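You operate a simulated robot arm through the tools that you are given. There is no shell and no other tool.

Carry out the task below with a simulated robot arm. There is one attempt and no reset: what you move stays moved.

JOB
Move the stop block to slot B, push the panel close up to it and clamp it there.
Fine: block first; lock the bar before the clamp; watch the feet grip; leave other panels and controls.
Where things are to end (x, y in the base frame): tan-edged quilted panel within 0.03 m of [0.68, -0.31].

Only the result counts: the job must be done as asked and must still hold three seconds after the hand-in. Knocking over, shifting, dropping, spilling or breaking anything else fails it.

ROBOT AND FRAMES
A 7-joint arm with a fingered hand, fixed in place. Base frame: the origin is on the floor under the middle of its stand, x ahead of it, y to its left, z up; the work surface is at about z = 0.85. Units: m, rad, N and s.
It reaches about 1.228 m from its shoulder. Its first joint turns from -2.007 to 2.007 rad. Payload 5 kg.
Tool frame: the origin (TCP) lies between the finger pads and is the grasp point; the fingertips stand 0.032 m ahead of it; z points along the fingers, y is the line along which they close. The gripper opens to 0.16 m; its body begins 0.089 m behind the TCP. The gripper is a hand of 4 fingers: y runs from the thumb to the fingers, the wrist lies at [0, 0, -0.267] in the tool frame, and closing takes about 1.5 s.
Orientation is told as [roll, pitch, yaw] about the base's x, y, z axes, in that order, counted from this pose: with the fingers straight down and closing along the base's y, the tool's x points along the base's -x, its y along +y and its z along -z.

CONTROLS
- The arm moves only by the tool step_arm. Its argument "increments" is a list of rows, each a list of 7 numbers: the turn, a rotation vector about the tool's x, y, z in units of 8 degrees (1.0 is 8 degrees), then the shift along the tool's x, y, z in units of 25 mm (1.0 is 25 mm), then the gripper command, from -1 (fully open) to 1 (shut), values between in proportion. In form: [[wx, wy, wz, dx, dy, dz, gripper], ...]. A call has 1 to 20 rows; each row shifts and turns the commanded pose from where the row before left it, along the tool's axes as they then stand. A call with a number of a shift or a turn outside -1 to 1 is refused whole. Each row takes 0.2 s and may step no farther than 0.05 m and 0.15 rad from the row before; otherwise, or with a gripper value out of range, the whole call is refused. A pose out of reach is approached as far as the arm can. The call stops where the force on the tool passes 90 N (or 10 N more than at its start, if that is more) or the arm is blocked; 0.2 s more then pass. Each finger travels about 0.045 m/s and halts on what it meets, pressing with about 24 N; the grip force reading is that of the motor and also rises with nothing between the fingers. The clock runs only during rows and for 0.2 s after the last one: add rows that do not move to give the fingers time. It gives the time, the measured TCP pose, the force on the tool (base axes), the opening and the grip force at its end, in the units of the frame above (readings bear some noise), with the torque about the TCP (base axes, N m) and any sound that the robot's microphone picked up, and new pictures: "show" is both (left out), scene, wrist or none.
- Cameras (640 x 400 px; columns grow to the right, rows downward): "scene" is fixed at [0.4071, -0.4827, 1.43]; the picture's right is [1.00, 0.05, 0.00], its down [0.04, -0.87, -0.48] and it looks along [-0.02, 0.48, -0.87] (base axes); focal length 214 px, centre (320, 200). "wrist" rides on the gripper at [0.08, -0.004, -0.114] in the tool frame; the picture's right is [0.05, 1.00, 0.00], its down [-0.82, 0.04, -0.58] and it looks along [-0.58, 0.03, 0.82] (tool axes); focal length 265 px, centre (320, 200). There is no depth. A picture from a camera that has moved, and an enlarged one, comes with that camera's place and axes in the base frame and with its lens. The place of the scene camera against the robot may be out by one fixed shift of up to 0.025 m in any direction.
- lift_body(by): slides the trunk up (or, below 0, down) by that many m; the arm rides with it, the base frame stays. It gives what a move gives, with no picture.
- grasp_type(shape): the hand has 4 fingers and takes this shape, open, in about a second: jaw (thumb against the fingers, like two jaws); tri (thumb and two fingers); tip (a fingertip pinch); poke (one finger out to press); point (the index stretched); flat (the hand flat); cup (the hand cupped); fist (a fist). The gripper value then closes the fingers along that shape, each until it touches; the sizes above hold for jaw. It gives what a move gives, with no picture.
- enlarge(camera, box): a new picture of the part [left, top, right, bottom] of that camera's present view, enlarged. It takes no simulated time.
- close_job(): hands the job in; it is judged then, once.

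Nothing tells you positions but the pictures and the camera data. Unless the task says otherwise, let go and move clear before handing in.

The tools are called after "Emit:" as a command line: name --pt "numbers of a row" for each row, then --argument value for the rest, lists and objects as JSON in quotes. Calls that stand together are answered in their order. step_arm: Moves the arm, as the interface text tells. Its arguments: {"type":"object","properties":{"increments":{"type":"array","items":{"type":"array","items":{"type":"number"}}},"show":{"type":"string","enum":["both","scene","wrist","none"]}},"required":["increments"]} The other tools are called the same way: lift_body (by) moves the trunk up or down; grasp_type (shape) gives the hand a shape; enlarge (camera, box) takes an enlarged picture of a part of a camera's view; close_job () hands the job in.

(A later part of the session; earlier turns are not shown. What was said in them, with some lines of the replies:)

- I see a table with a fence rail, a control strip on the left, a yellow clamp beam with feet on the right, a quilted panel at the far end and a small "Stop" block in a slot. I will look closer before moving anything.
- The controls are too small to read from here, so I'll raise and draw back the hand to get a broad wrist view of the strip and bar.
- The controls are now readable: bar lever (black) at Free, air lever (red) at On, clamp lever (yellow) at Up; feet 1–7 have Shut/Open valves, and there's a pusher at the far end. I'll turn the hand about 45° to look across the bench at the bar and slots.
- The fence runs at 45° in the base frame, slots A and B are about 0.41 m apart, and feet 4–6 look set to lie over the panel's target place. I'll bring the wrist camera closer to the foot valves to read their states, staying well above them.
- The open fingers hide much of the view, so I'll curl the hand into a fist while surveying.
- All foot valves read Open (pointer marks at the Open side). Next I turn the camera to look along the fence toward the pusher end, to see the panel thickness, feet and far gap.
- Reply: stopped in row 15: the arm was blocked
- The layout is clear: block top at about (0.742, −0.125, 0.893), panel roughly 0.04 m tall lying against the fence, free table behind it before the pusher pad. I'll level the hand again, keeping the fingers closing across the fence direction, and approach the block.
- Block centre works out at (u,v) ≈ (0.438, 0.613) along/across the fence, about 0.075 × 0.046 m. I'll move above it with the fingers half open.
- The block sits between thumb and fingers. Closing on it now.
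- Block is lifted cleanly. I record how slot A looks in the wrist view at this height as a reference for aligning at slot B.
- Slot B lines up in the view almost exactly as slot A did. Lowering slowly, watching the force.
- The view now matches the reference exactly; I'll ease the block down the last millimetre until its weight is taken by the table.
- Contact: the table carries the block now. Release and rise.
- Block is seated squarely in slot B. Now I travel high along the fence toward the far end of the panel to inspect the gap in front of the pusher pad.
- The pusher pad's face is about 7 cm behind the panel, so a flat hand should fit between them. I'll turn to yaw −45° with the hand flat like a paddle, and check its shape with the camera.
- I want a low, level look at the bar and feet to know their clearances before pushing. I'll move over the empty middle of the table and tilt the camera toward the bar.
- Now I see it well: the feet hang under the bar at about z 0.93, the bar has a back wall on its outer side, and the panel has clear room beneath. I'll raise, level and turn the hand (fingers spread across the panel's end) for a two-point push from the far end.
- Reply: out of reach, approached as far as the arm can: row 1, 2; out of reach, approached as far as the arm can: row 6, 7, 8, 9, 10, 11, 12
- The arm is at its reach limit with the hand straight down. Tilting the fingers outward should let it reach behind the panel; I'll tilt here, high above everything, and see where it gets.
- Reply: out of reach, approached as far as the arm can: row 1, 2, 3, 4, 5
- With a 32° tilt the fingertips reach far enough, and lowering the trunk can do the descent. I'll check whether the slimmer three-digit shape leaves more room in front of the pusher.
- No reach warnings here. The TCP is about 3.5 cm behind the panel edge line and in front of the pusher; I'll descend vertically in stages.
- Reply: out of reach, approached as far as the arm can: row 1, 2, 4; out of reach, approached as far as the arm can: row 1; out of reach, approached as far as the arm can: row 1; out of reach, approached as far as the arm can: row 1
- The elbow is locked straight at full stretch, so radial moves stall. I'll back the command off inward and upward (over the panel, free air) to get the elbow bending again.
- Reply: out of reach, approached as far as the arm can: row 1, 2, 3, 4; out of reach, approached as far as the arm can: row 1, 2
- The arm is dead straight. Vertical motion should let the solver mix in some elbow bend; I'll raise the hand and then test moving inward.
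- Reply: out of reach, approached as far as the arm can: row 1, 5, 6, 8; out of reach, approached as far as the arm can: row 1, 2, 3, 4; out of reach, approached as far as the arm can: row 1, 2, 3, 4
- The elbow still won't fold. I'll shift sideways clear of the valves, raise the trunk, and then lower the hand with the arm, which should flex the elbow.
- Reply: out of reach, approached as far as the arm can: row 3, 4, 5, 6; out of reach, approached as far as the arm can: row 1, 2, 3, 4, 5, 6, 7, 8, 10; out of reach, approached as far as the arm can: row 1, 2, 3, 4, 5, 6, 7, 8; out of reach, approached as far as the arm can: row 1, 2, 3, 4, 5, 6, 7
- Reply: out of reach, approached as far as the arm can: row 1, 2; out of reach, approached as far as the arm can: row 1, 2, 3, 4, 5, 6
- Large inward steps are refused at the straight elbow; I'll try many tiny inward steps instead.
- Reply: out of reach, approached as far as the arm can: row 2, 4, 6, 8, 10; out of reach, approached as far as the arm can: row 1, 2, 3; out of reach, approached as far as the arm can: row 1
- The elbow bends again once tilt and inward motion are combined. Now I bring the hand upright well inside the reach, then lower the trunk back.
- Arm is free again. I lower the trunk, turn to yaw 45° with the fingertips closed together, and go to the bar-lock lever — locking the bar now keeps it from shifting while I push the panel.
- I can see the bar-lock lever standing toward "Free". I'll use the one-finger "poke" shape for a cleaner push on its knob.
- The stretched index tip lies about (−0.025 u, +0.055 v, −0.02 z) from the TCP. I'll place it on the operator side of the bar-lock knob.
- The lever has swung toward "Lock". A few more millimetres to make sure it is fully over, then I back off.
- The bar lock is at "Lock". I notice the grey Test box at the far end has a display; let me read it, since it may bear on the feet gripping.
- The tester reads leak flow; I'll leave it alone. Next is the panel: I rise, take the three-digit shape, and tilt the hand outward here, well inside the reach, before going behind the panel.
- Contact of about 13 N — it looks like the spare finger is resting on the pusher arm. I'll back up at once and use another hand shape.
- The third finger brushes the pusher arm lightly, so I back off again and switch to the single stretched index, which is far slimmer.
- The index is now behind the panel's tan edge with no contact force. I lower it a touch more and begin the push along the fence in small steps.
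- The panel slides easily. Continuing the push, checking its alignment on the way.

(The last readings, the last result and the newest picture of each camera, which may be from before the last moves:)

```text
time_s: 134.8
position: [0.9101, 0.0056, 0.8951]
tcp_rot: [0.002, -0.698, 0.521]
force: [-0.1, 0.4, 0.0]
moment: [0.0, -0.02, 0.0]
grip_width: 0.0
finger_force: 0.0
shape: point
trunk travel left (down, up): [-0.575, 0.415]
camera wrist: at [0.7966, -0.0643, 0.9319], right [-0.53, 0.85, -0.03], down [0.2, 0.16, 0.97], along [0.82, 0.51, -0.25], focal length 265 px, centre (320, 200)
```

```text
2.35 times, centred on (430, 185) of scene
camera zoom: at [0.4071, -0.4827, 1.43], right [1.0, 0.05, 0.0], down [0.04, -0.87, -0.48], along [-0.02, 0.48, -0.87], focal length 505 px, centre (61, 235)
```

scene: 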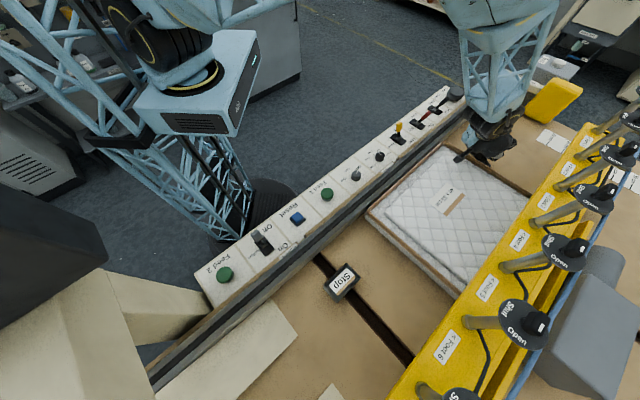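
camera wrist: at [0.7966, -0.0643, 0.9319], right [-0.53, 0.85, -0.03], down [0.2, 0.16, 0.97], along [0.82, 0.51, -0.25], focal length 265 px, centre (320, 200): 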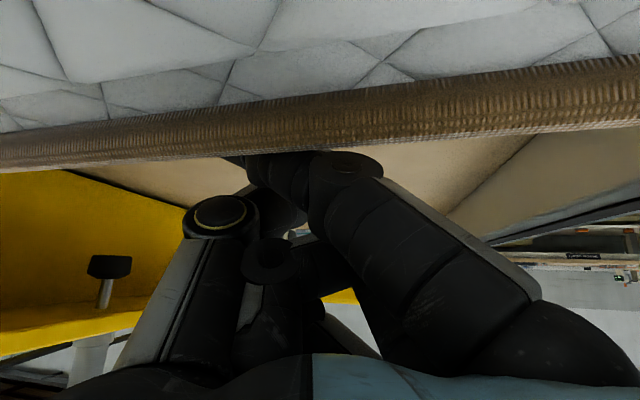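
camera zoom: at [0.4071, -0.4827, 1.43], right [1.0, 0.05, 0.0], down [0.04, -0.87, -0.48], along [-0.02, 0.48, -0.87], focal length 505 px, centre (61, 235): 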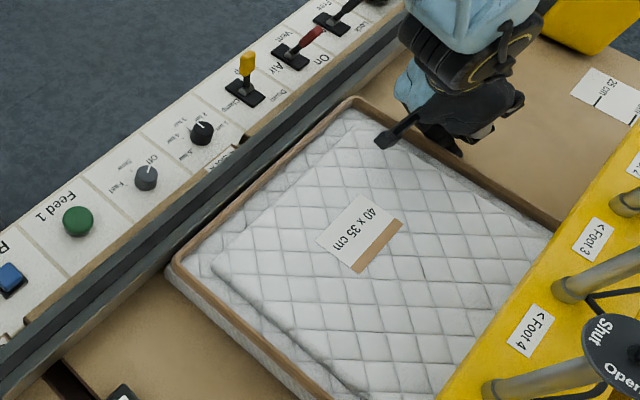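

Emit:
step_arm --pt "0 0 0 0.6 -0.21 -0.505 -1" --pt "0 0 0 0.6 -0.21 -0.505 -1" --pt "0 0 0 0.6 -0.21 -0.505 -1" --pt "0 0 0 0.6 -0.21 -0.505 -1" --pt "0 0 0 0.6 -0.21 -0.505 -1" --pt "0 0 0 0.6 -0.21 -0.505 -1" --pt "0 0 0 0 0 0 -1"

Emit:
enlarge --camera "scene" --box '[280, 140, 500, 310]'

```text
time_s: 136.4
position: [0.8237, -0.0793, 0.8951]
tcp_rot: [0.003, -0.698, 0.521]
force: [0.6, 1.0, 0.2]
moment: [0.03, 0.02, 0.0]
grip_width: 0.0
finger_force: 0.0
shape: point
trunk travel left (down, up): [-0.575, 0.415]
camera wrist: at [0.7103, -0.1495, 0.9318], right [-0.53, 0.85, -0.03], down [0.2, 0.16, 0.97], along [0.82, 0.51, -0.25], focal length 265 px, centre (320, 200)
```

scene: 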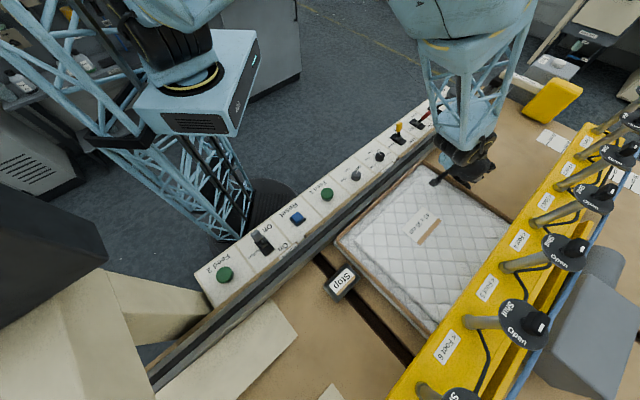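
wrist: 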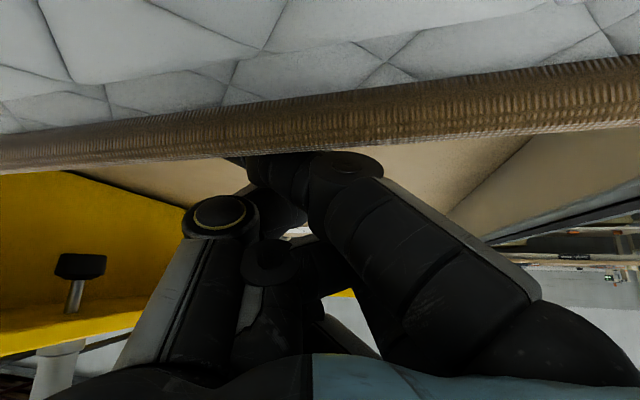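

```text
2.35 times, centred on (390, 225) of scene
camera zoom: at [0.4071, -0.4827, 1.43], right [1.0, 0.05, 0.0], down [0.04, -0.87, -0.48], along [-0.02, 0.48, -0.87], focal length 505 px, centre (155, 141)
```

zoom: 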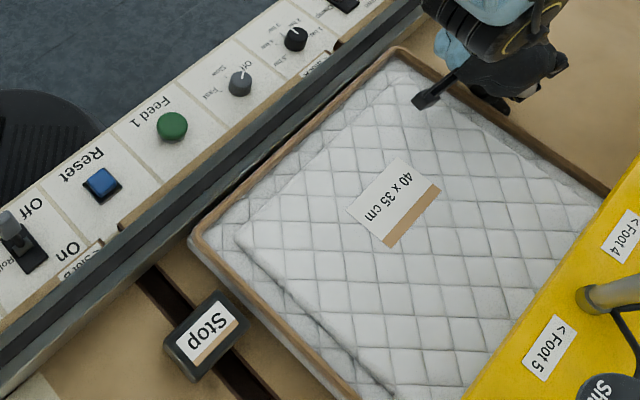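

Emit:
step_arm --pt "0 0 0 0.3 -0.105 -0.2525 -1" --pt "0 0 0 0.3 -0.105 -0.2525 -1" --pt "0 0 0 0.3 -0.105 -0.2525 -1" --pt "0 0 0 0 0 0 -1" --show "scene"

Emit:
enlarge --camera "scene" --box '[300, 200, 420, 320]'

```text
time_s: 137.4
position: [0.8069, -0.0962, 0.8981]
tcp_rot: [0.0, -0.706, 0.526]
force: [45.9, 21.4, 10.8]
moment: [-0.18, 0.28, 0.33]
grip_width: 0.0
finger_force: 0.0
shape: point
trunk travel left (down, up): [-0.575, 0.415]
```

scene: 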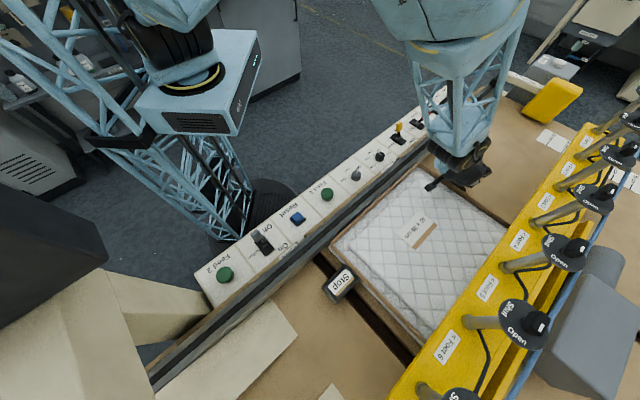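

```text
3.33 times, centred on (360, 260) of scene
camera zoom: at [0.4071, -0.4827, 1.43], right [1.0, 0.05, 0.0], down [0.04, -0.87, -0.48], along [-0.02, 0.48, -0.87], focal length 715 px, centre (187, 0)
```

zoom: 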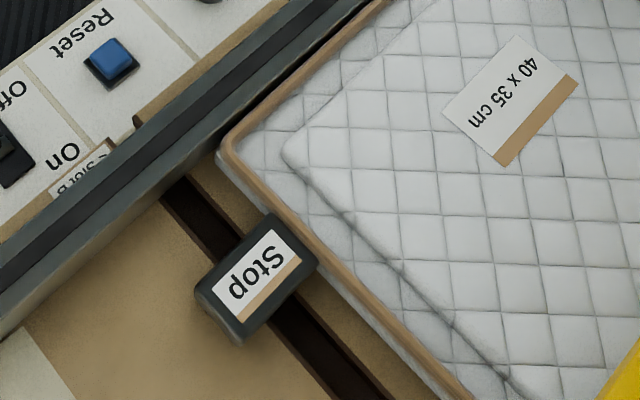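

The panel has come firmly against the stop block (about 50 N). I release the pressure and draw the hand back and up.

Emit:
step_arm --pt "0 0 0 -0.45 0.157 0.379 -1" --pt "0 0 0 -0.6 0.21 0.505 -1" --pt "0 0 0 -0.6 0.21 0.505 -1" --pt "0 0 0 -0.644 0 -0.765 -1" --pt "0 0 0 -0.644 0 -0.765 -1" --pt "0 0 0 -0.644 0 -0.765 -1" --pt "0 0 0 -0.644 0 -0.765 -1" --pt "0 0 0 -0.644 0 -0.765 -1" --pt "0 0 0 -0.644 0 -0.765 -1" --pt "0 0 0 -0.644 0 -0.765 -1" --pt "0 0 0 -0.644 0 -0.765 -1" --pt "0 0 0 -0.644 0 -0.765 -1" --pt "0 0 0 -0.644 0 -0.765 -1"

Emit:
enlarge --camera "scene" --box '[300, 140, 500, 320]'

```text
time_s: 140.2
position: [0.8439, -0.0616, 1.1476]
tcp_rot: [0.001, -0.697, 0.52]
force: [0.0, 1.4, 0.4]
moment: [0.01, 0.01, 0.0]
grip_width: 0.0
finger_force: 0.0
shape: point
trunk travel left (down, up): [-0.575, 0.415]
camera wrist: at [0.7298, -0.1316, 1.1835], right [-0.53, 0.85, -0.03], down [0.2, 0.16, 0.97], along [0.82, 0.51, -0.25], focal length 265 px, centre (320, 200)
```

scene: 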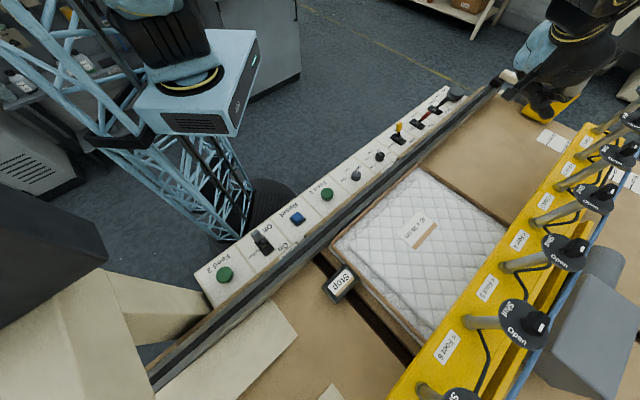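
wrist: 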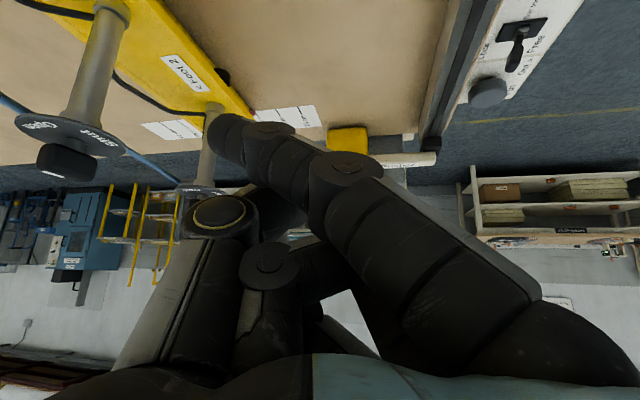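

```text
2.22 times, centred on (400, 230) of scene
camera zoom: at [0.4071, -0.4827, 1.43], right [1.0, 0.05, 0.0], down [0.04, -0.87, -0.48], along [-0.02, 0.48, -0.87], focal length 477 px, centre (142, 133)
```

zoom: 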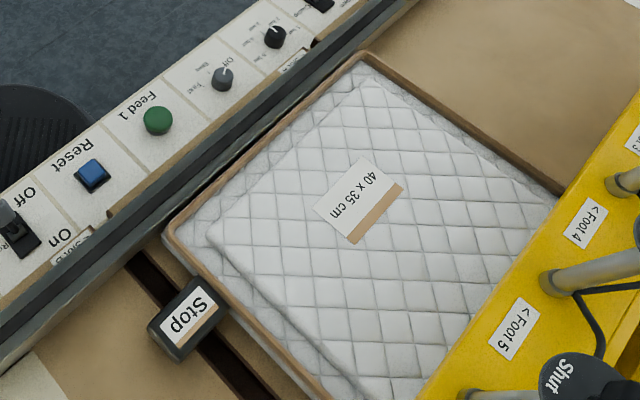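

The panel is square against the stop. Next is the clamp lever: I straighten the hand, keep the index stretched, and move to the operator side of the yellow knob.

Emit:
step_arm --pt "0 1 0 0 0 0 -1" --pt "0 1 0 0 0 0 -1" --pt "0 1 0 0 0 0 -1" --pt "0 1 0 0 0 0 -1" --pt "0 0.99 0 0 0 0 -1" --pt "0 0 -0.95 0 0 0 -1" --pt "0 0 -0.95 0 0 0 -1" --pt "0 0 0 0 0 0 -1" --show "wrist"

Emit:
step_arm --pt "0 0 0 -0.094 0.96 0 -1" --pt "0 0 0 -0.094 0.96 0 -1" --pt "0 0 0 -0.094 0.96 0 -1" --pt "0 0 0 -0.094 0.96 0 -1" --pt "0 0 0 -0.094 0.96 0 -1" --pt "0 0 0 -0.094 0.96 0 -1" --pt "0 0 0 -0.094 0.96 0 -1" --pt "0 0 0 -0.094 0.96 0 -1" --pt "0 0 0 -0.094 0.96 0 -1" --pt "0 0 0 -0.094 0.96 0 -1" --pt "0 0 0 -0.094 0.96 0 -1" --pt "0 0 0 -0.094 0.96 0 -1" --pt "0 0 0 -0.094 0.96 0 -1" --pt "0 0 0 -0.094 0.96 0 -1" --pt "0 0 0 -0.094 0.96 0 -1"

```text
time_s: 142.0
position: [0.8435, -0.0625, 1.1466]
tcp_rot: [0.003, -0.001, 0.79]
force: [-0.6, 0.5, 0.8]
moment: [0.02, 0.01, 0.0]
grip_width: 0.0002
finger_force: 0.1
shape: point
trunk travel left (down, up): [-0.575, 0.415]
camera wrist: at [0.7898, -0.1211, 1.2607], right [-0.74, 0.67, 0.0], down [0.54, 0.61, 0.58], along [0.39, 0.43, -0.82], focal length 265 px, centre (320, 200)
```

wrist: 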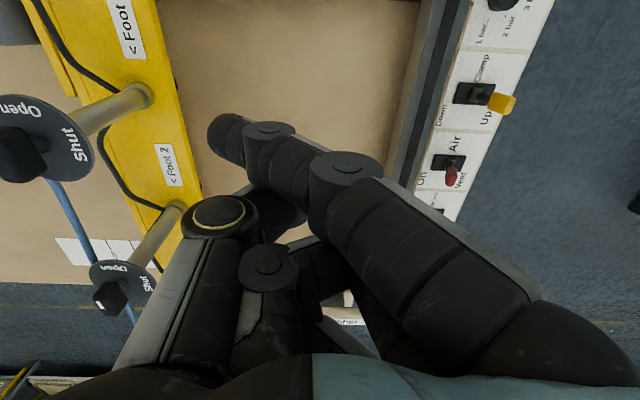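

```text
time_s: 145.2
position: [0.6128, 0.2184, 1.1457]
tcp_rot: [0.0, 0.0, 0.787]
force: [0.6, 0.4, -0.4]
moment: [0.01, -0.01, 0.01]
grip_width: 0.0002
finger_force: 0.1
shape: point
trunk travel left (down, up): [-0.575, 0.415]
camera wrist: at [0.5598, 0.1581, 1.2612], right [-0.74, 0.67, 0.0], down [0.55, 0.61, 0.58], along [0.39, 0.43, -0.82], focal length 265 px, centre (320, 200)
```

scene: 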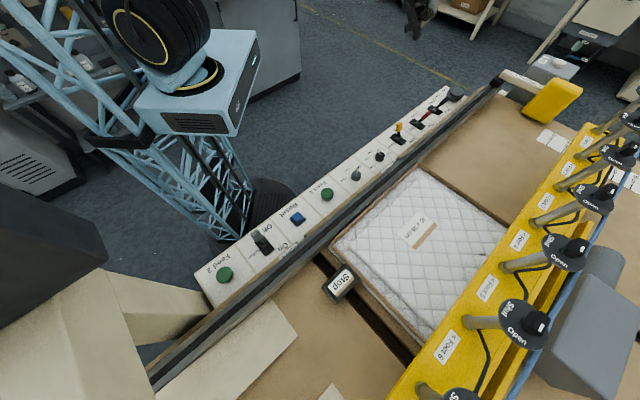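
wrist: 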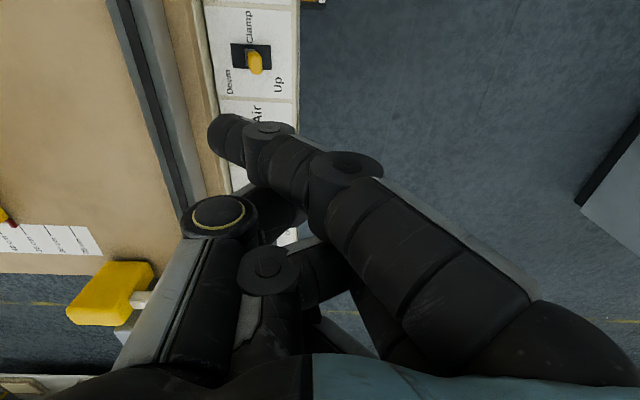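

Emit:
enlarge --camera "wrist" --box '[180, 0, 340, 110]'

```text
3.64 times, centred on (260, 55) of wrist
camera zoom: at [0.5598, 0.1581, 1.2612], right [-0.74, 0.67, 0.0], down [0.55, 0.61, 0.58], along [0.39, 0.43, -0.82], focal length 965 px, centre (538, 727)
```

zoom: 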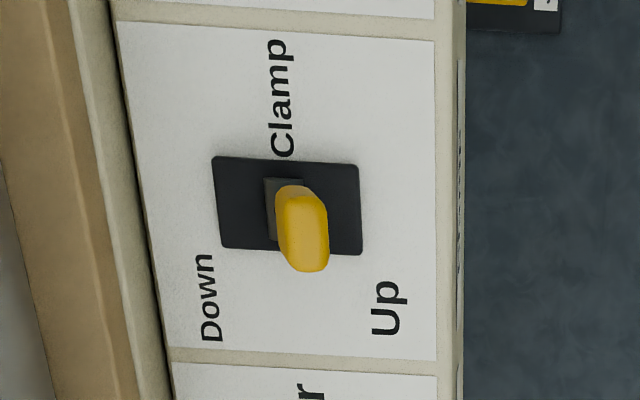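

Emit:
step_arm --pt "0 0 0 -0.16 0 1 -1" --pt "0 0 0 0 0 1 -1" --pt "0 0 0 0 0 1 -1" --pt "0 0 0 0 0 1 -1" --pt "0 0 0 0 0 1 -1" --pt "0 0 0 0 0 1 -1" --pt "0 0 0 0 0 1 -1" --pt "0 0 0 0 0 1 -1" --pt "0 0 0 0 0 1 -1" --pt "0 0 0 0 0 0 -1" --show "wrist"

Emit:
enlarge --camera "wrist" --box '[100, 20, 340, 180]'

```text
time_s: 147.4
position: [0.6176, 0.2215, 0.924]
tcp_rot: [0.002, -0.001, 0.786]
force: [0.2, -0.3, -0.7]
moment: [0.01, 0.02, -0.04]
grip_width: 0.0001
finger_force: 0.1
shape: point
trunk travel left (down, up): [-0.575, 0.415]
camera wrist: at [0.5639, 0.1618, 1.0369], right [-0.74, 0.67, 0.0], down [0.55, 0.61, 0.58], along [0.39, 0.43, -0.82], focal length 265 px, centre (320, 200)
```

wrist: 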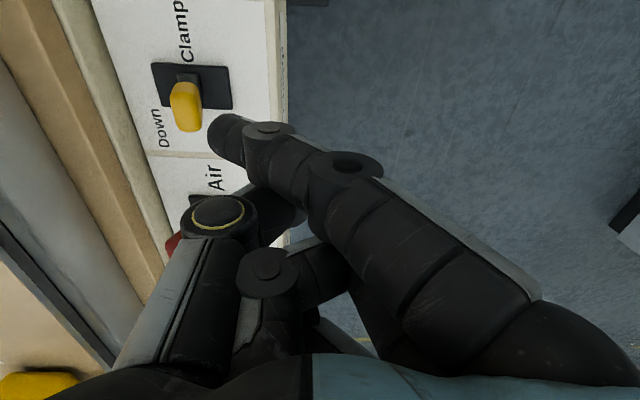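

```text
2.50 times, centred on (220, 100) of wrist
camera zoom: at [0.5639, 0.1618, 1.0369], right [-0.74, 0.67, 0.0], down [0.55, 0.61, 0.58], along [0.39, 0.43, -0.82], focal length 664 px, centre (570, 450)
```

zoom: 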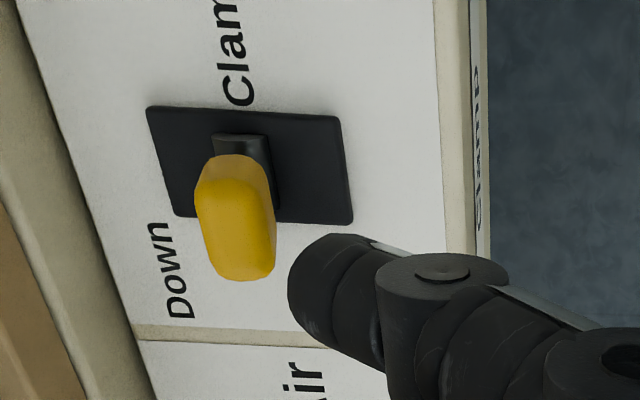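

Emit:
step_arm --pt "0 0 0 0 0 0.7 -1" --pt "0 0 0 0 0 0.7 -1" --pt "0 0 0 0 0 0.7 -1" --pt "0 0 0 0 0 0 -1" --show "wrist"

Emit:
enlarge --camera "wrist" --box '[60, 20, 340, 200]'

```text
time_s: 148.4
position: [0.6157, 0.2229, 0.8701]
tcp_rot: [0.002, -0.002, 0.786]
force: [-0.3, 0.1, 0.4]
moment: [-0.02, 0.02, 0.04]
grip_width: 0.0001
finger_force: 0.0
shape: point
trunk travel left (down, up): [-0.575, 0.415]
camera wrist: at [0.5633, 0.1627, 0.9844], right [-0.74, 0.67, 0.0], down [0.55, 0.61, 0.58], along [0.39, 0.43, -0.82], focal length 265 px, centre (320, 200)
```

wrist: 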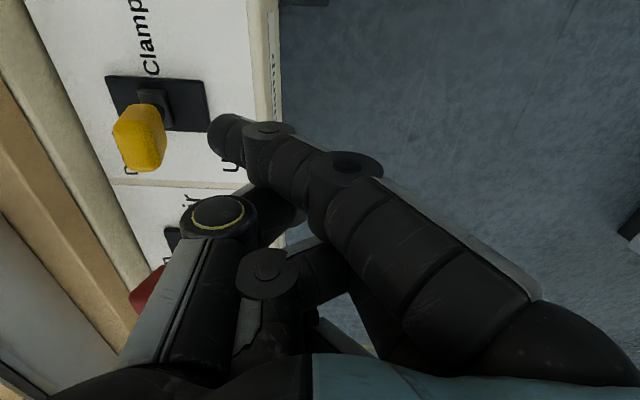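

```text
2.22 times, centred on (200, 110) of wrist
camera zoom: at [0.5633, 0.1627, 0.9844], right [-0.74, 0.67, 0.0], down [0.55, 0.61, 0.58], along [0.39, 0.43, -0.82], focal length 590 px, centre (587, 400)
```

zoom: 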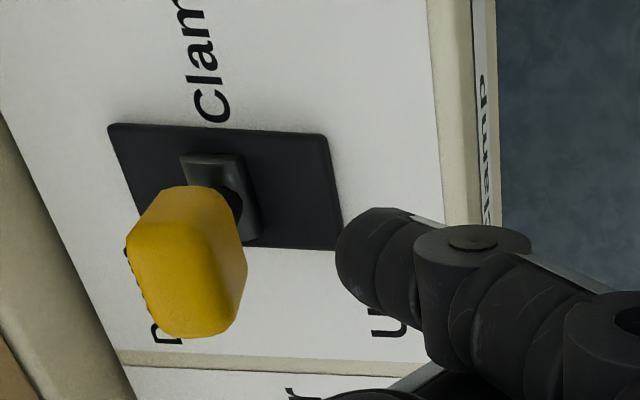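

Index tip is level with the yellow knob, on its operator side. Pushing the clamp lever to "Down".

Emit:
step_arm --pt "0 0 0 0 -0.4 0 -1" --pt "0 0 0 0 -0.4 0 -1" --pt "0 0 0 0 -0.4 0 -1" --pt "0 0 0 0 -0.4 0 -1" --pt "0 0 0 0 -0.4 0 -1" --pt "0 0 0 0 -0.4 0 -1" --pt "0 0 0 0 -0.4 0 -1" --pt "0 0 0 0 0 0 -1"

Emit:
enlarge --camera "scene" --box '[340, 80, 480, 190]'

```text
time_s: 150.2
position: [0.6642, 0.1727, 0.8718]
tcp_rot: [0.002, -0.004, 0.786]
force: [-8.9, 11.4, 10.9]
moment: [-0.54, -0.06, -0.4]
grip_width: 0.0
finger_force: 0.1
shape: point
trunk travel left (down, up): [-0.575, 0.415]
camera wrist: at [0.6111, 0.1131, 0.9852], right [-0.74, 0.67, 0.0], down [0.54, 0.61, 0.58], along [0.39, 0.43, -0.81], focal length 265 px, centre (320, 200)
```

scene: 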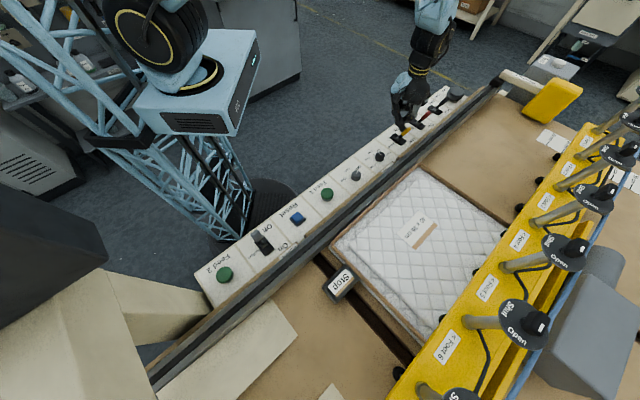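
wrist: 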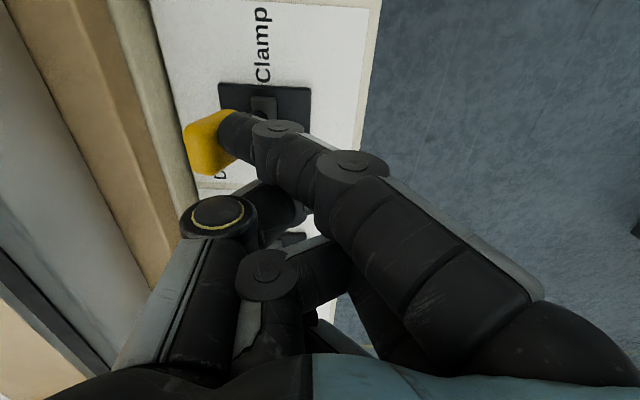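

```text
3.64 times, centred on (410, 135) of scene
camera zoom: at [0.4071, -0.4827, 1.43], right [1.0, 0.05, 0.0], down [0.04, -0.87, -0.48], along [-0.02, 0.48, -0.87], focal length 780 px, centre (-7, 436)
```

zoom: 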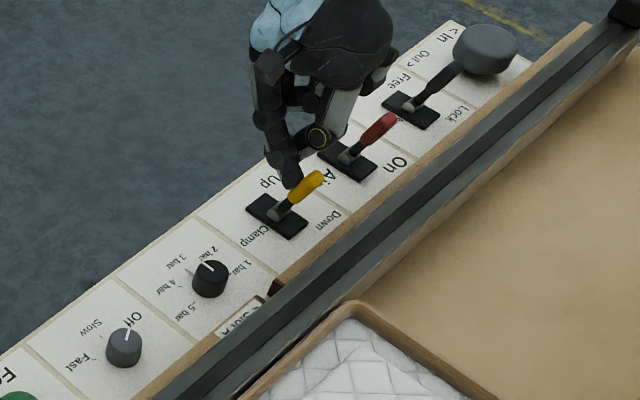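

The clamp lever is at "Down" and the feet are coming down. I back the finger off and look at the feet.

Emit:
step_arm --pt "0 0 0 0 1 0 -1" --pt "0 0 0 0 1 0 -1" --pt "0 0 0 0 1 0 -1" --pt "0 0 0 0 1 -1 -1" --pt "0 0 0 0 0 -1 -1" --pt "0 0 0 0 0 -1 -1" --pt "0 0 0 0 0 -1 -1" --pt "0 0 0 0 0 -1 -1" --pt "0 0 0 0 0 -1 -1" --pt "0 0 0 0 0 -1 -1" --show "scene"

Emit:
enlarge --camera "scene" --box '[370, 210, 570, 400]'

Emit:
enlarge --camera "scene" --box '[460, 120, 620, 260]'

Emit:
enlarge --camera "scene" --box '[340, 80, 480, 190]'

```text
time_s: 152.4
position: [0.5956, 0.2415, 1.0449]
tcp_rot: [0.003, -0.002, 0.787]
force: [0.0, -0.4, 0.5]
moment: [0.01, 0.02, -0.01]
grip_width: 0.0
finger_force: 0.0
shape: point
trunk travel left (down, up): [-0.575, 0.415]
```

scene: 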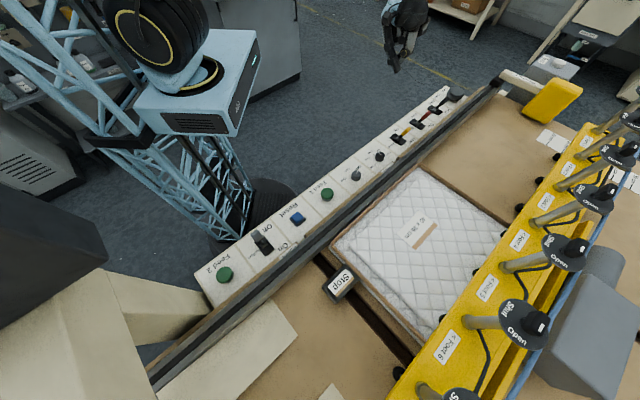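

```text
2.11 times, centred on (470, 305) of scene
camera zoom: at [0.4071, -0.4827, 1.43], right [1.0, 0.05, 0.0], down [0.04, -0.87, -0.48], along [-0.02, 0.48, -0.87], focal length 452 px, centre (4, -21)
```

zoom: 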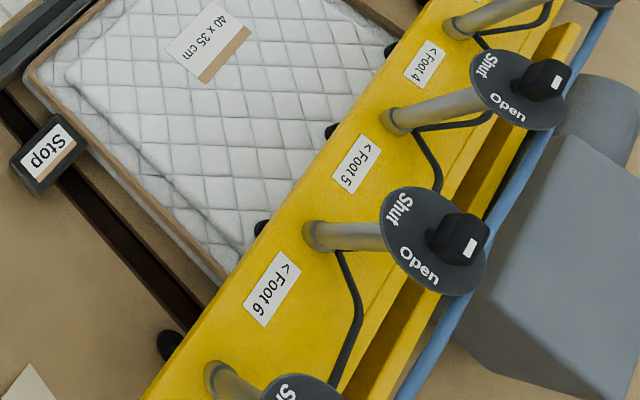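

```text
2.86 times, centred on (540, 190) of scene
camera zoom: at [0.4071, -0.4827, 1.43], right [1.0, 0.05, 0.0], down [0.04, -0.87, -0.48], along [-0.02, 0.48, -0.87], focal length 613 px, centre (-309, 229)
```

zoom: 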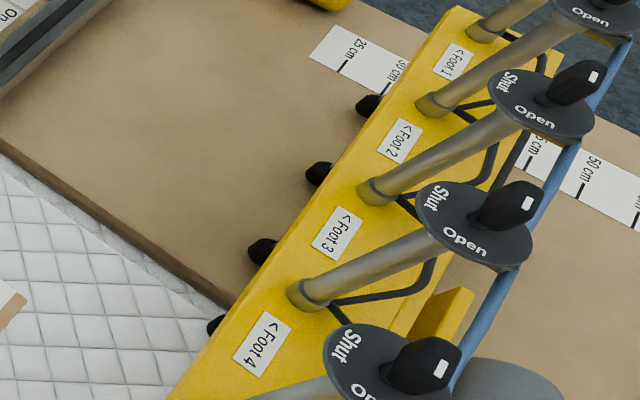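

```text
3.64 times, centred on (410, 135) of scene
camera zoom: at [0.4071, -0.4827, 1.43], right [1.0, 0.05, 0.0], down [0.04, -0.87, -0.48], along [-0.02, 0.48, -0.87], focal length 780 px, centre (-7, 436)
```

zoom: 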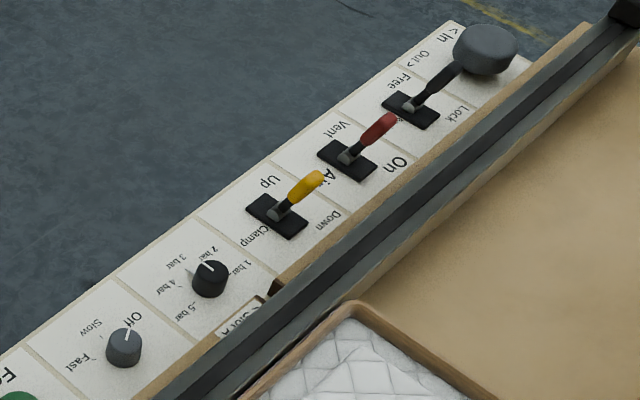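

All feet have come down: 4, 5 and 6 onto the panel, the others onto the table. I'll take a low side view to check they truly grip.

Emit:
grasp_type --shape "jaw"

Emit:
step_arm --pt "0 0 1 0 0 -0.6 -1" --pt "0 0 1 0 0 -0.6 -1" --pt "0 0 1 0 0 -0.6 -1" --pt "0 0 1 0 0 -0.6 -1" --pt "0 0 1 0 0 -0.6 -1" --pt "0 0 1 0 0 -0.6 -1" --pt "0 0 1 0 0 -0.6 -1" --pt "0 0 1 0 0 -0.6 -1" --pt "0 0 1 0 0 0 -1" --pt "0 0 1 0 0 0 -1" --pt "0 0 1 0 0 0 -1" --pt "0 0 0.25 0 0 0 -1" --show "none"

Emit:
step_arm --pt "0 0 0 -0.77 -0.99 0 -1" --pt "0 0 0 -0.77 -0.99 0 -1" --pt "0 0 0 -0.77 -0.99 0 -1" --pt "0 0 0 -0.77 -0.99 0 -1" --pt "0 0 0 -0.77 -0.99 0 -1" --pt "0 0 0 -0.77 -0.99 0 -1" --pt "0 0 0 -0.77 -0.99 0 -1" --pt "0 0 0 -0.77 -0.99 0 -1" --pt "0 0 0 -0.77 -0.99 0 -1" --pt "0 0 0 -0.77 -0.99 0 -1" --pt "0 0 0 -0.77 -0.99 0 -1" --pt "0 0 0 -0.77 -0.99 0 -1" --pt "0 0 0 -0.77 -0.99 0 -1"

```text
time_s: 153.3
position: [0.5954, 0.2416, 1.0435]
tcp_rot: [0.001, -0.001, 0.787]
force: [0.1, -0.4, 0.3]
moment: [0.01, -0.02, -0.02]
grip_width: 0.1596
finger_force: 0.1
shape: jaw
trunk travel left (down, up): [-0.575, 0.415]
```

```text
time_s: 155.9
position: [0.5956, 0.2412, 1.1636]
tcp_rot: [0.001, 0.003, -0.786]
force: [0.5, -0.3, -0.4]
moment: [0.0, 0.03, 0.02]
grip_width: 0.1602
finger_force: 0.1
shape: jaw
trunk travel left (down, up): [-0.575, 0.415]
```

```text
time_s: 158.7
position: [0.5436, -0.1636, 1.1657]
tcp_rot: [0.001, 0.002, -0.784]
force: [-0.5, 0.2, 0.2]
moment: [0.04, 0.01, 0.03]
grip_width: 0.1596
finger_force: 0.0
shape: jaw
trunk travel left (down, up): [-0.575, 0.415]
camera wrist: at [0.4843, -0.1096, 1.2794], right [0.67, 0.74, 0.0], down [0.61, -0.55, 0.58], along [0.43, -0.38, -0.82], focal length 265 px, centre (320, 200)
```

scene: 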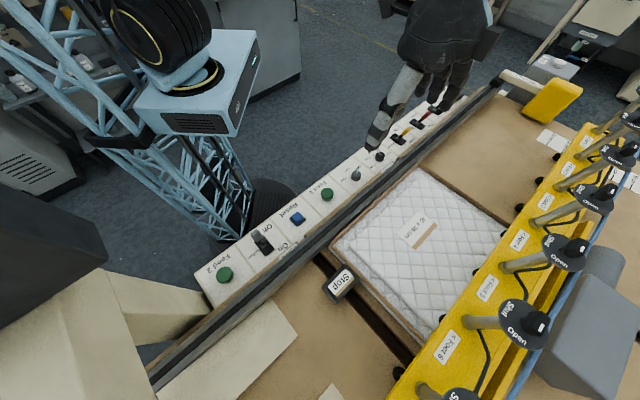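
wrist: 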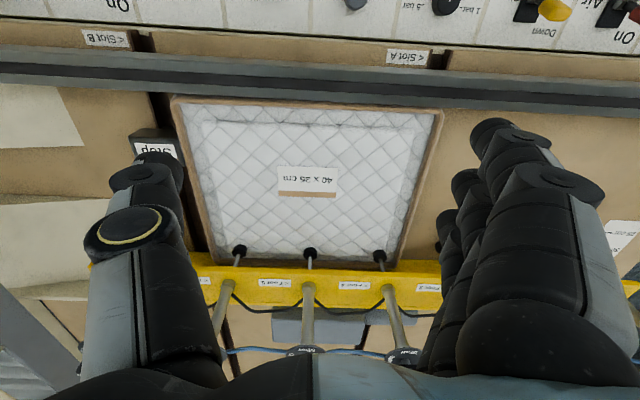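

Emit:
enlarge --camera "wrist" --box '[180, 180, 450, 320]'

Emit:
enlarge --camera "wrist" --box '[110, 60, 450, 280]'

Emit:
step_arm --pt "0 -1 0 0 0 0 -1" --pt "0 -1 0 0 0 0 -1" --pt "0 -1 0 0 0 0 -1" --pt "0 -0.8 0 0 0 0 -1" --pt "0 0 0 0.507 0 0.862 -1" --pt "0 0 0 0.507 0 0.862 -1" --pt "0 0 0 0.507 0 0.862 -1" --show "wrist"

Emit:
enlarge --camera "wrist" --box '[180, 80, 450, 220]'

```text
2.37 times, centred on (315, 250) of wrist
camera zoom: at [0.4843, -0.1096, 1.2794], right [0.67, 0.74, 0.0], down [0.61, -0.55, 0.58], along [0.43, -0.38, -0.82], focal length 629 px, centre (332, 82)
```

zoom: 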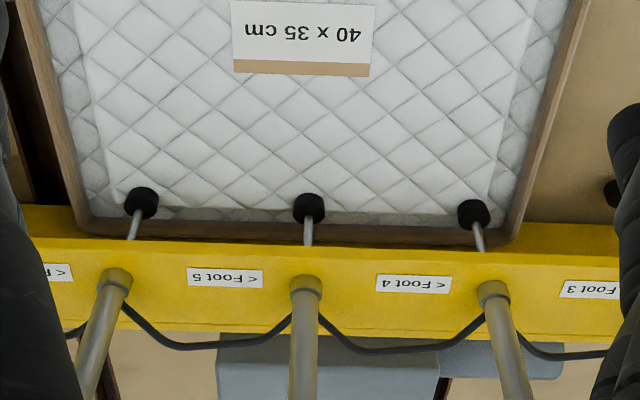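

```text
1.82 times, centred on (280, 170) of wrist
camera zoom: at [0.4843, -0.1096, 1.2794], right [0.67, 0.74, 0.0], down [0.61, -0.55, 0.58], along [0.43, -0.38, -0.82], focal length 483 px, centre (393, 254)
```

zoom: 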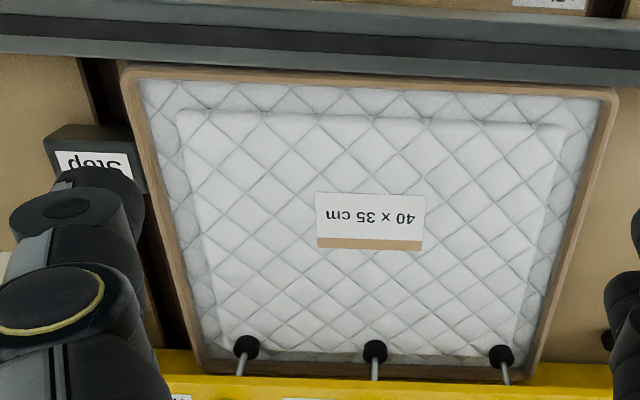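

```text
time_s: 160.3
position: [0.5435, -0.1623, 1.0877]
tcp_rot: [0.002, -0.528, -0.785]
force: [-0.2, -0.3, -0.2]
moment: [-0.04, 0.0, -0.01]
grip_width: 0.16
finger_force: 0.1
shape: jaw
trunk travel left (down, up): [-0.575, 0.415]
camera wrist: at [0.4513, -0.0756, 1.1458], right [0.67, 0.74, -0.02], down [0.32, -0.26, 0.91], along [0.67, -0.62, -0.41], focal length 265 px, centre (320, 200)
```

wrist: 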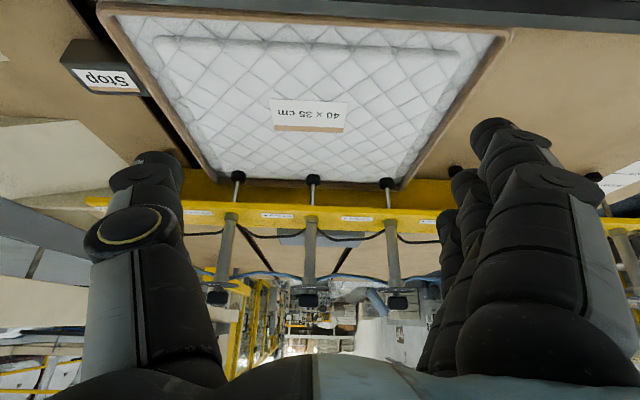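

```text
2.37 times, centred on (315, 150) of wrist
camera zoom: at [0.4513, -0.0756, 1.1458], right [0.67, 0.74, -0.02], down [0.32, -0.26, 0.91], along [0.67, -0.62, -0.41], focal length 629 px, centre (332, 318)
```

zoom: 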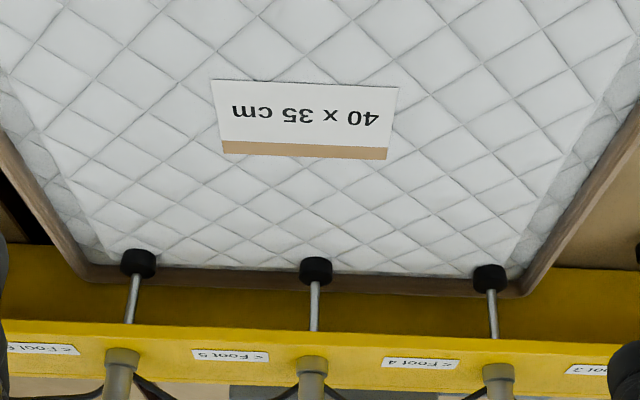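

The three feet 4–6 are down on the panel near its outer edge. I'll go lower for a closer look and wait a few seconds to see that they hold.

Emit:
step_arm --pt "0 0 0 0.507 0 0.862 -1" --pt "0 0 0 0.507 0 0.862 -1" --pt "0 0 0 0 0 0 -1" --pt "0 0 0 0 0 0 -1" --pt "0 0 0 0 0 0 -1" --pt "0 0 0 0 0 0 -1" --pt "0 0 0 0 0 0 -1" --pt "0 0 0 0 0 0 -1" --pt "0 0 0 0 0 0 -1" --pt "0 0 0 0 0 0 -1" --pt "0 0 0 0 0 0 -1" --pt "0 0 0 0 0 0 -1" --pt "0 0 0 0 0 0 -1" --pt "0 0 0 0 0 0 -1" --pt "0 0 0 0 0 0 -1"

Emit:
enlarge --camera "wrist" --box '[180, 110, 450, 250]'

Emit:
enlarge --camera "wrist" --box '[270, 140, 360, 190]'

Emit:
enlarge --camera "scene" --box '[380, 200, 540, 400]'

```text
time_s: 163.5
position: [0.5431, -0.1615, 1.0374]
tcp_rot: [0.002, -0.529, -0.784]
force: [0.2, -0.4, -0.5]
moment: [0.0, 0.01, -0.01]
grip_width: 0.1598
finger_force: 0.1
shape: jaw
trunk travel left (down, up): [-0.575, 0.415]
camera wrist: at [0.4508, -0.0756, 1.0963], right [0.67, 0.74, -0.02], down [0.32, -0.26, 0.91], along [0.67, -0.62, -0.41], focal length 265 px, centre (320, 200)
```

scene: 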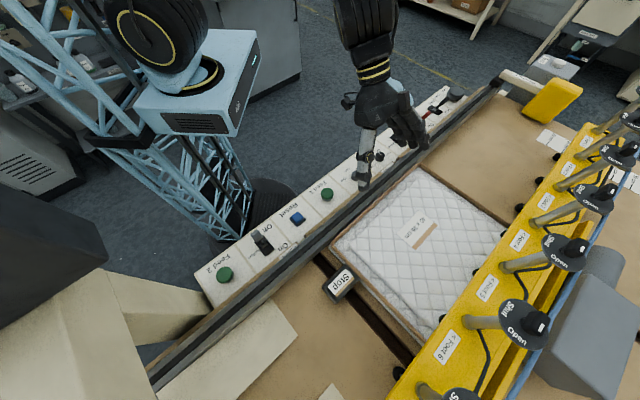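
wrist: 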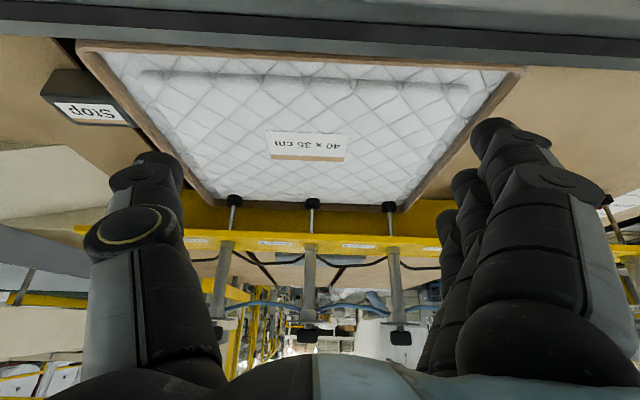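

```text
2.37 times, centred on (315, 180) of wrist
camera zoom: at [0.4508, -0.0756, 1.0963], right [0.67, 0.74, -0.02], down [0.32, -0.26, 0.91], along [0.67, -0.62, -0.41], focal length 629 px, centre (332, 247)
```

zoom: 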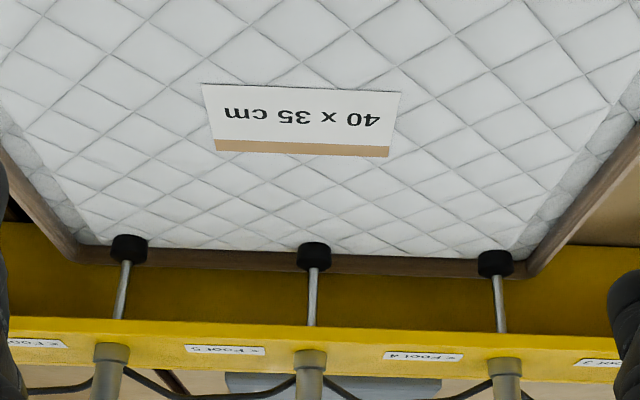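

```text
7.11 times, centred on (315, 165) of wrist
camera zoom: at [0.4508, -0.0756, 1.0963], right [0.67, 0.74, -0.02], down [0.32, -0.26, 0.91], along [0.67, -0.62, -0.41], focal length 1887 px, centre (356, 449)
```

zoom: 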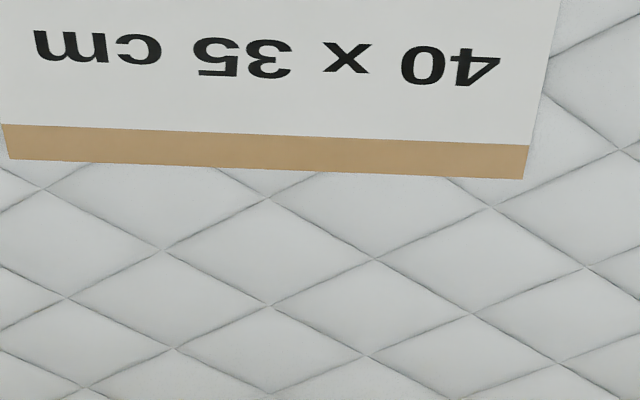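

```text
2.00 times, centred on (460, 300) of scene
camera zoom: at [0.4071, -0.4827, 1.43], right [1.0, 0.05, 0.0], down [0.04, -0.87, -0.48], along [-0.02, 0.48, -0.87], focal length 429 px, centre (40, 0)
```

zoom: 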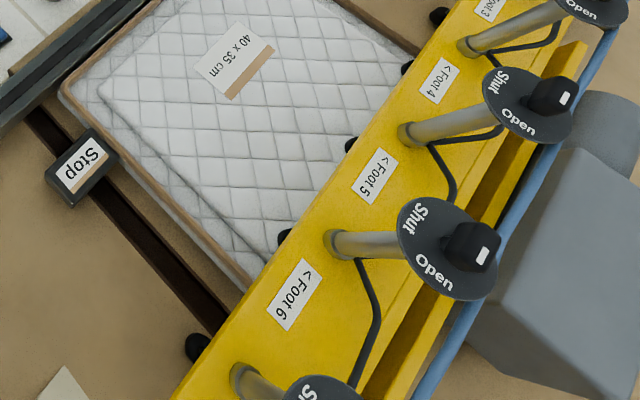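

Emit:
enlarge --camera "scene" --box '[480, 60, 640, 200]'

Emit:
enlarge --camera "scene" --box '[280, 190, 420, 310]'

```text
2.86 times, centred on (560, 130) of scene
camera zoom: at [0.4071, -0.4827, 1.43], right [1.0, 0.05, 0.0], down [0.04, -0.87, -0.48], along [-0.02, 0.48, -0.87], focal length 613 px, centre (-366, 400)
```

zoom: 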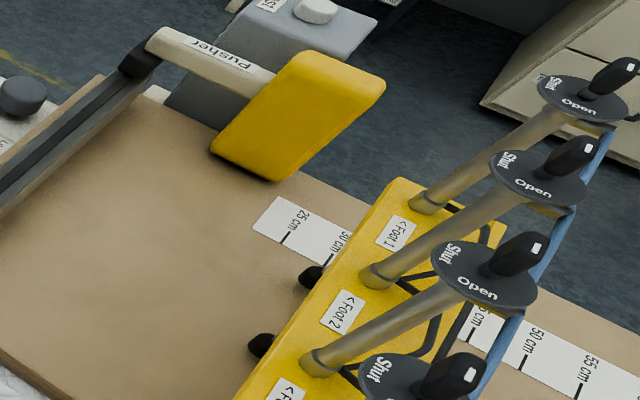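

```text
3.33 times, centred on (350, 250) of scene
camera zoom: at [0.4071, -0.4827, 1.43], right [1.0, 0.05, 0.0], down [0.04, -0.87, -0.48], along [-0.02, 0.48, -0.87], focal length 715 px, centre (220, 33)
```

zoom: 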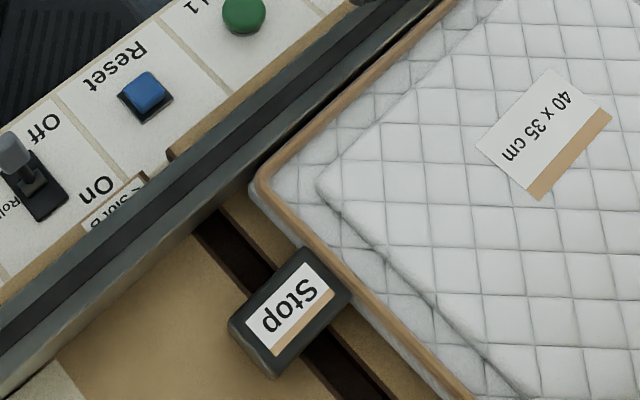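

Everything checks out: panel centre comes to about (0.676, −0.314), feet 4–6 stand on it, block in slot B, bar and pusher unmoved, levers at Lock / On / Down. I'll move the hand clear and take a last look.

Emit:
step_arm --pt "0 0 0 0.2 0 -1 -1" --pt "0 0 0 0.2 0 -1 -1" --pt "0 0 0 0.2 0 -1 -1" --pt "0 0 0 0.2 0 -1 -1" --pt "0 0 0 0.2 0 -1 -1" --pt "0 0 0 0.2 0 -1 -1" --pt "0 0 0 0.2 0 -1 -1" --pt "0 0 0 0 0 0 -1" --pt "0 0 0 0 0 0 -1" --pt "0 0 0 0 0 0 -1" --pt "0 0 0 0 0 0 -1" --pt "0 0 0 0 0 0 -1"

Emit:
enlarge --camera "scene" --box '[340, 80, 500, 190]'

Emit:
enlarge --camera "wrist" --box '[150, 0, 470, 200]'

```text
time_s: 166.1
position: [0.464, -0.08, 1.1736]
tcp_rot: [0.001, -0.527, -0.786]
force: [-0.2, -0.2, -0.4]
moment: [-0.03, -0.01, 0.01]
grip_width: 0.1596
finger_force: 0.0
shape: jaw
out of reach, approached as far as the arm can: row 6
trunk travel left (down, up): [-0.575, 0.415]
camera wrist: at [0.3715, 0.0077, 1.2328], right [0.67, 0.74, -0.03], down [0.32, -0.26, 0.91], along [0.66, -0.62, -0.42], focal length 265 px, centre (320, 200)
```

scene: 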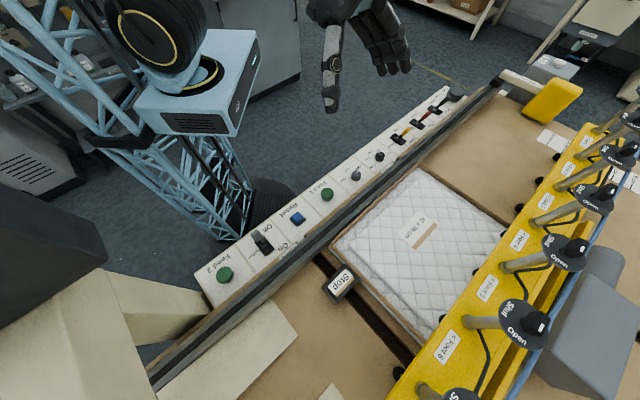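
wrist: 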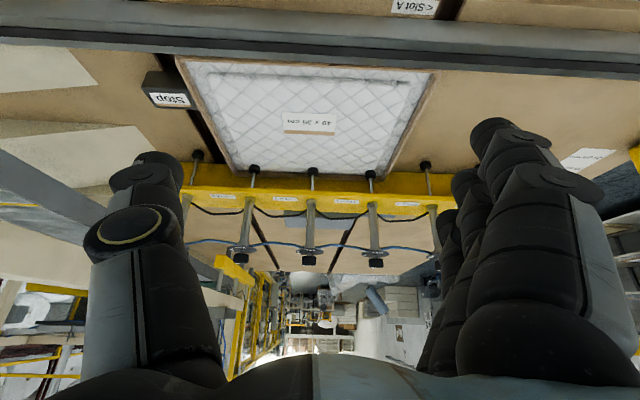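

```text
3.64 times, centred on (420, 135) of scene
camera zoom: at [0.4071, -0.4827, 1.43], right [1.0, 0.05, 0.0], down [0.04, -0.87, -0.48], along [-0.02, 0.48, -0.87], focal length 780 px, centre (-44, 436)
```

zoom: 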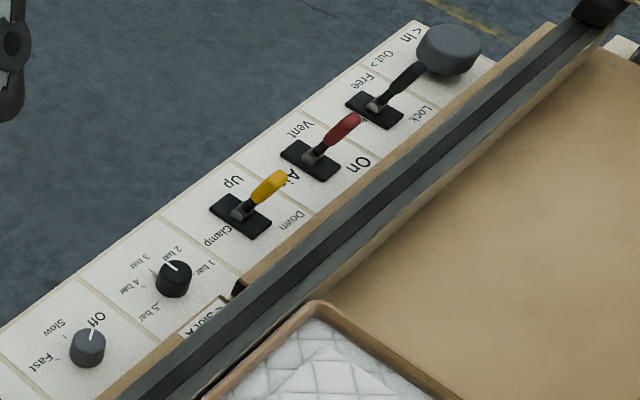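

```text
2.00 times, centred on (310, 100) of wrist
camera zoom: at [0.3715, 0.0077, 1.2328], right [0.67, 0.74, -0.03], down [0.32, -0.26, 0.91], along [0.66, -0.62, -0.42], focal length 531 px, centre (340, 400)
```

zoom: 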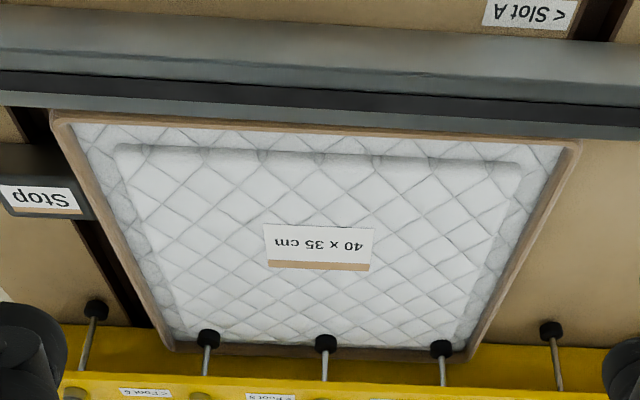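

The final view shows feet 4–6 stopped on the panel about 4 cm higher than the free feet 3 and 7. The panel sits tight against the stop in slot B, the bar is locked, the clamp is down and the hand is clear, so I'm handing the job in.

Emit:
close_job

```text
The job is handed in.
```

The stop block is in slot B, the tan-edged panel is pushed up against it, the bar is locked, and the clamp is down. I've handed the job in; the grader's verdict is not back yet.

- **Panel position:** from the camera views I put its centre at about (0.676, −0.314), roughly 5 mm from the target.
- **Order:** I moved the block first, then locked the bar, pushed the panel, and lowered the clamp last. I locked the bar before the push, so it could not shift while the panel slid.
- **Feet:** feet 4, 5 and 6 are down on the panel. I checked after about ten seconds and they were still down. The others that I checked reached the table beside it. I left all the foot valves as they were, with the ones I could read all open.
- **Contact with the pusher:** while I was getting a finger behind the panel, the hand touched the pusher arm twice, once with about 13 N and once lightly. I backed off both times, and the before and after views show the pusher in the same place.
- **Other controls:** I used only the bar lock and clamp levers; air is still On.
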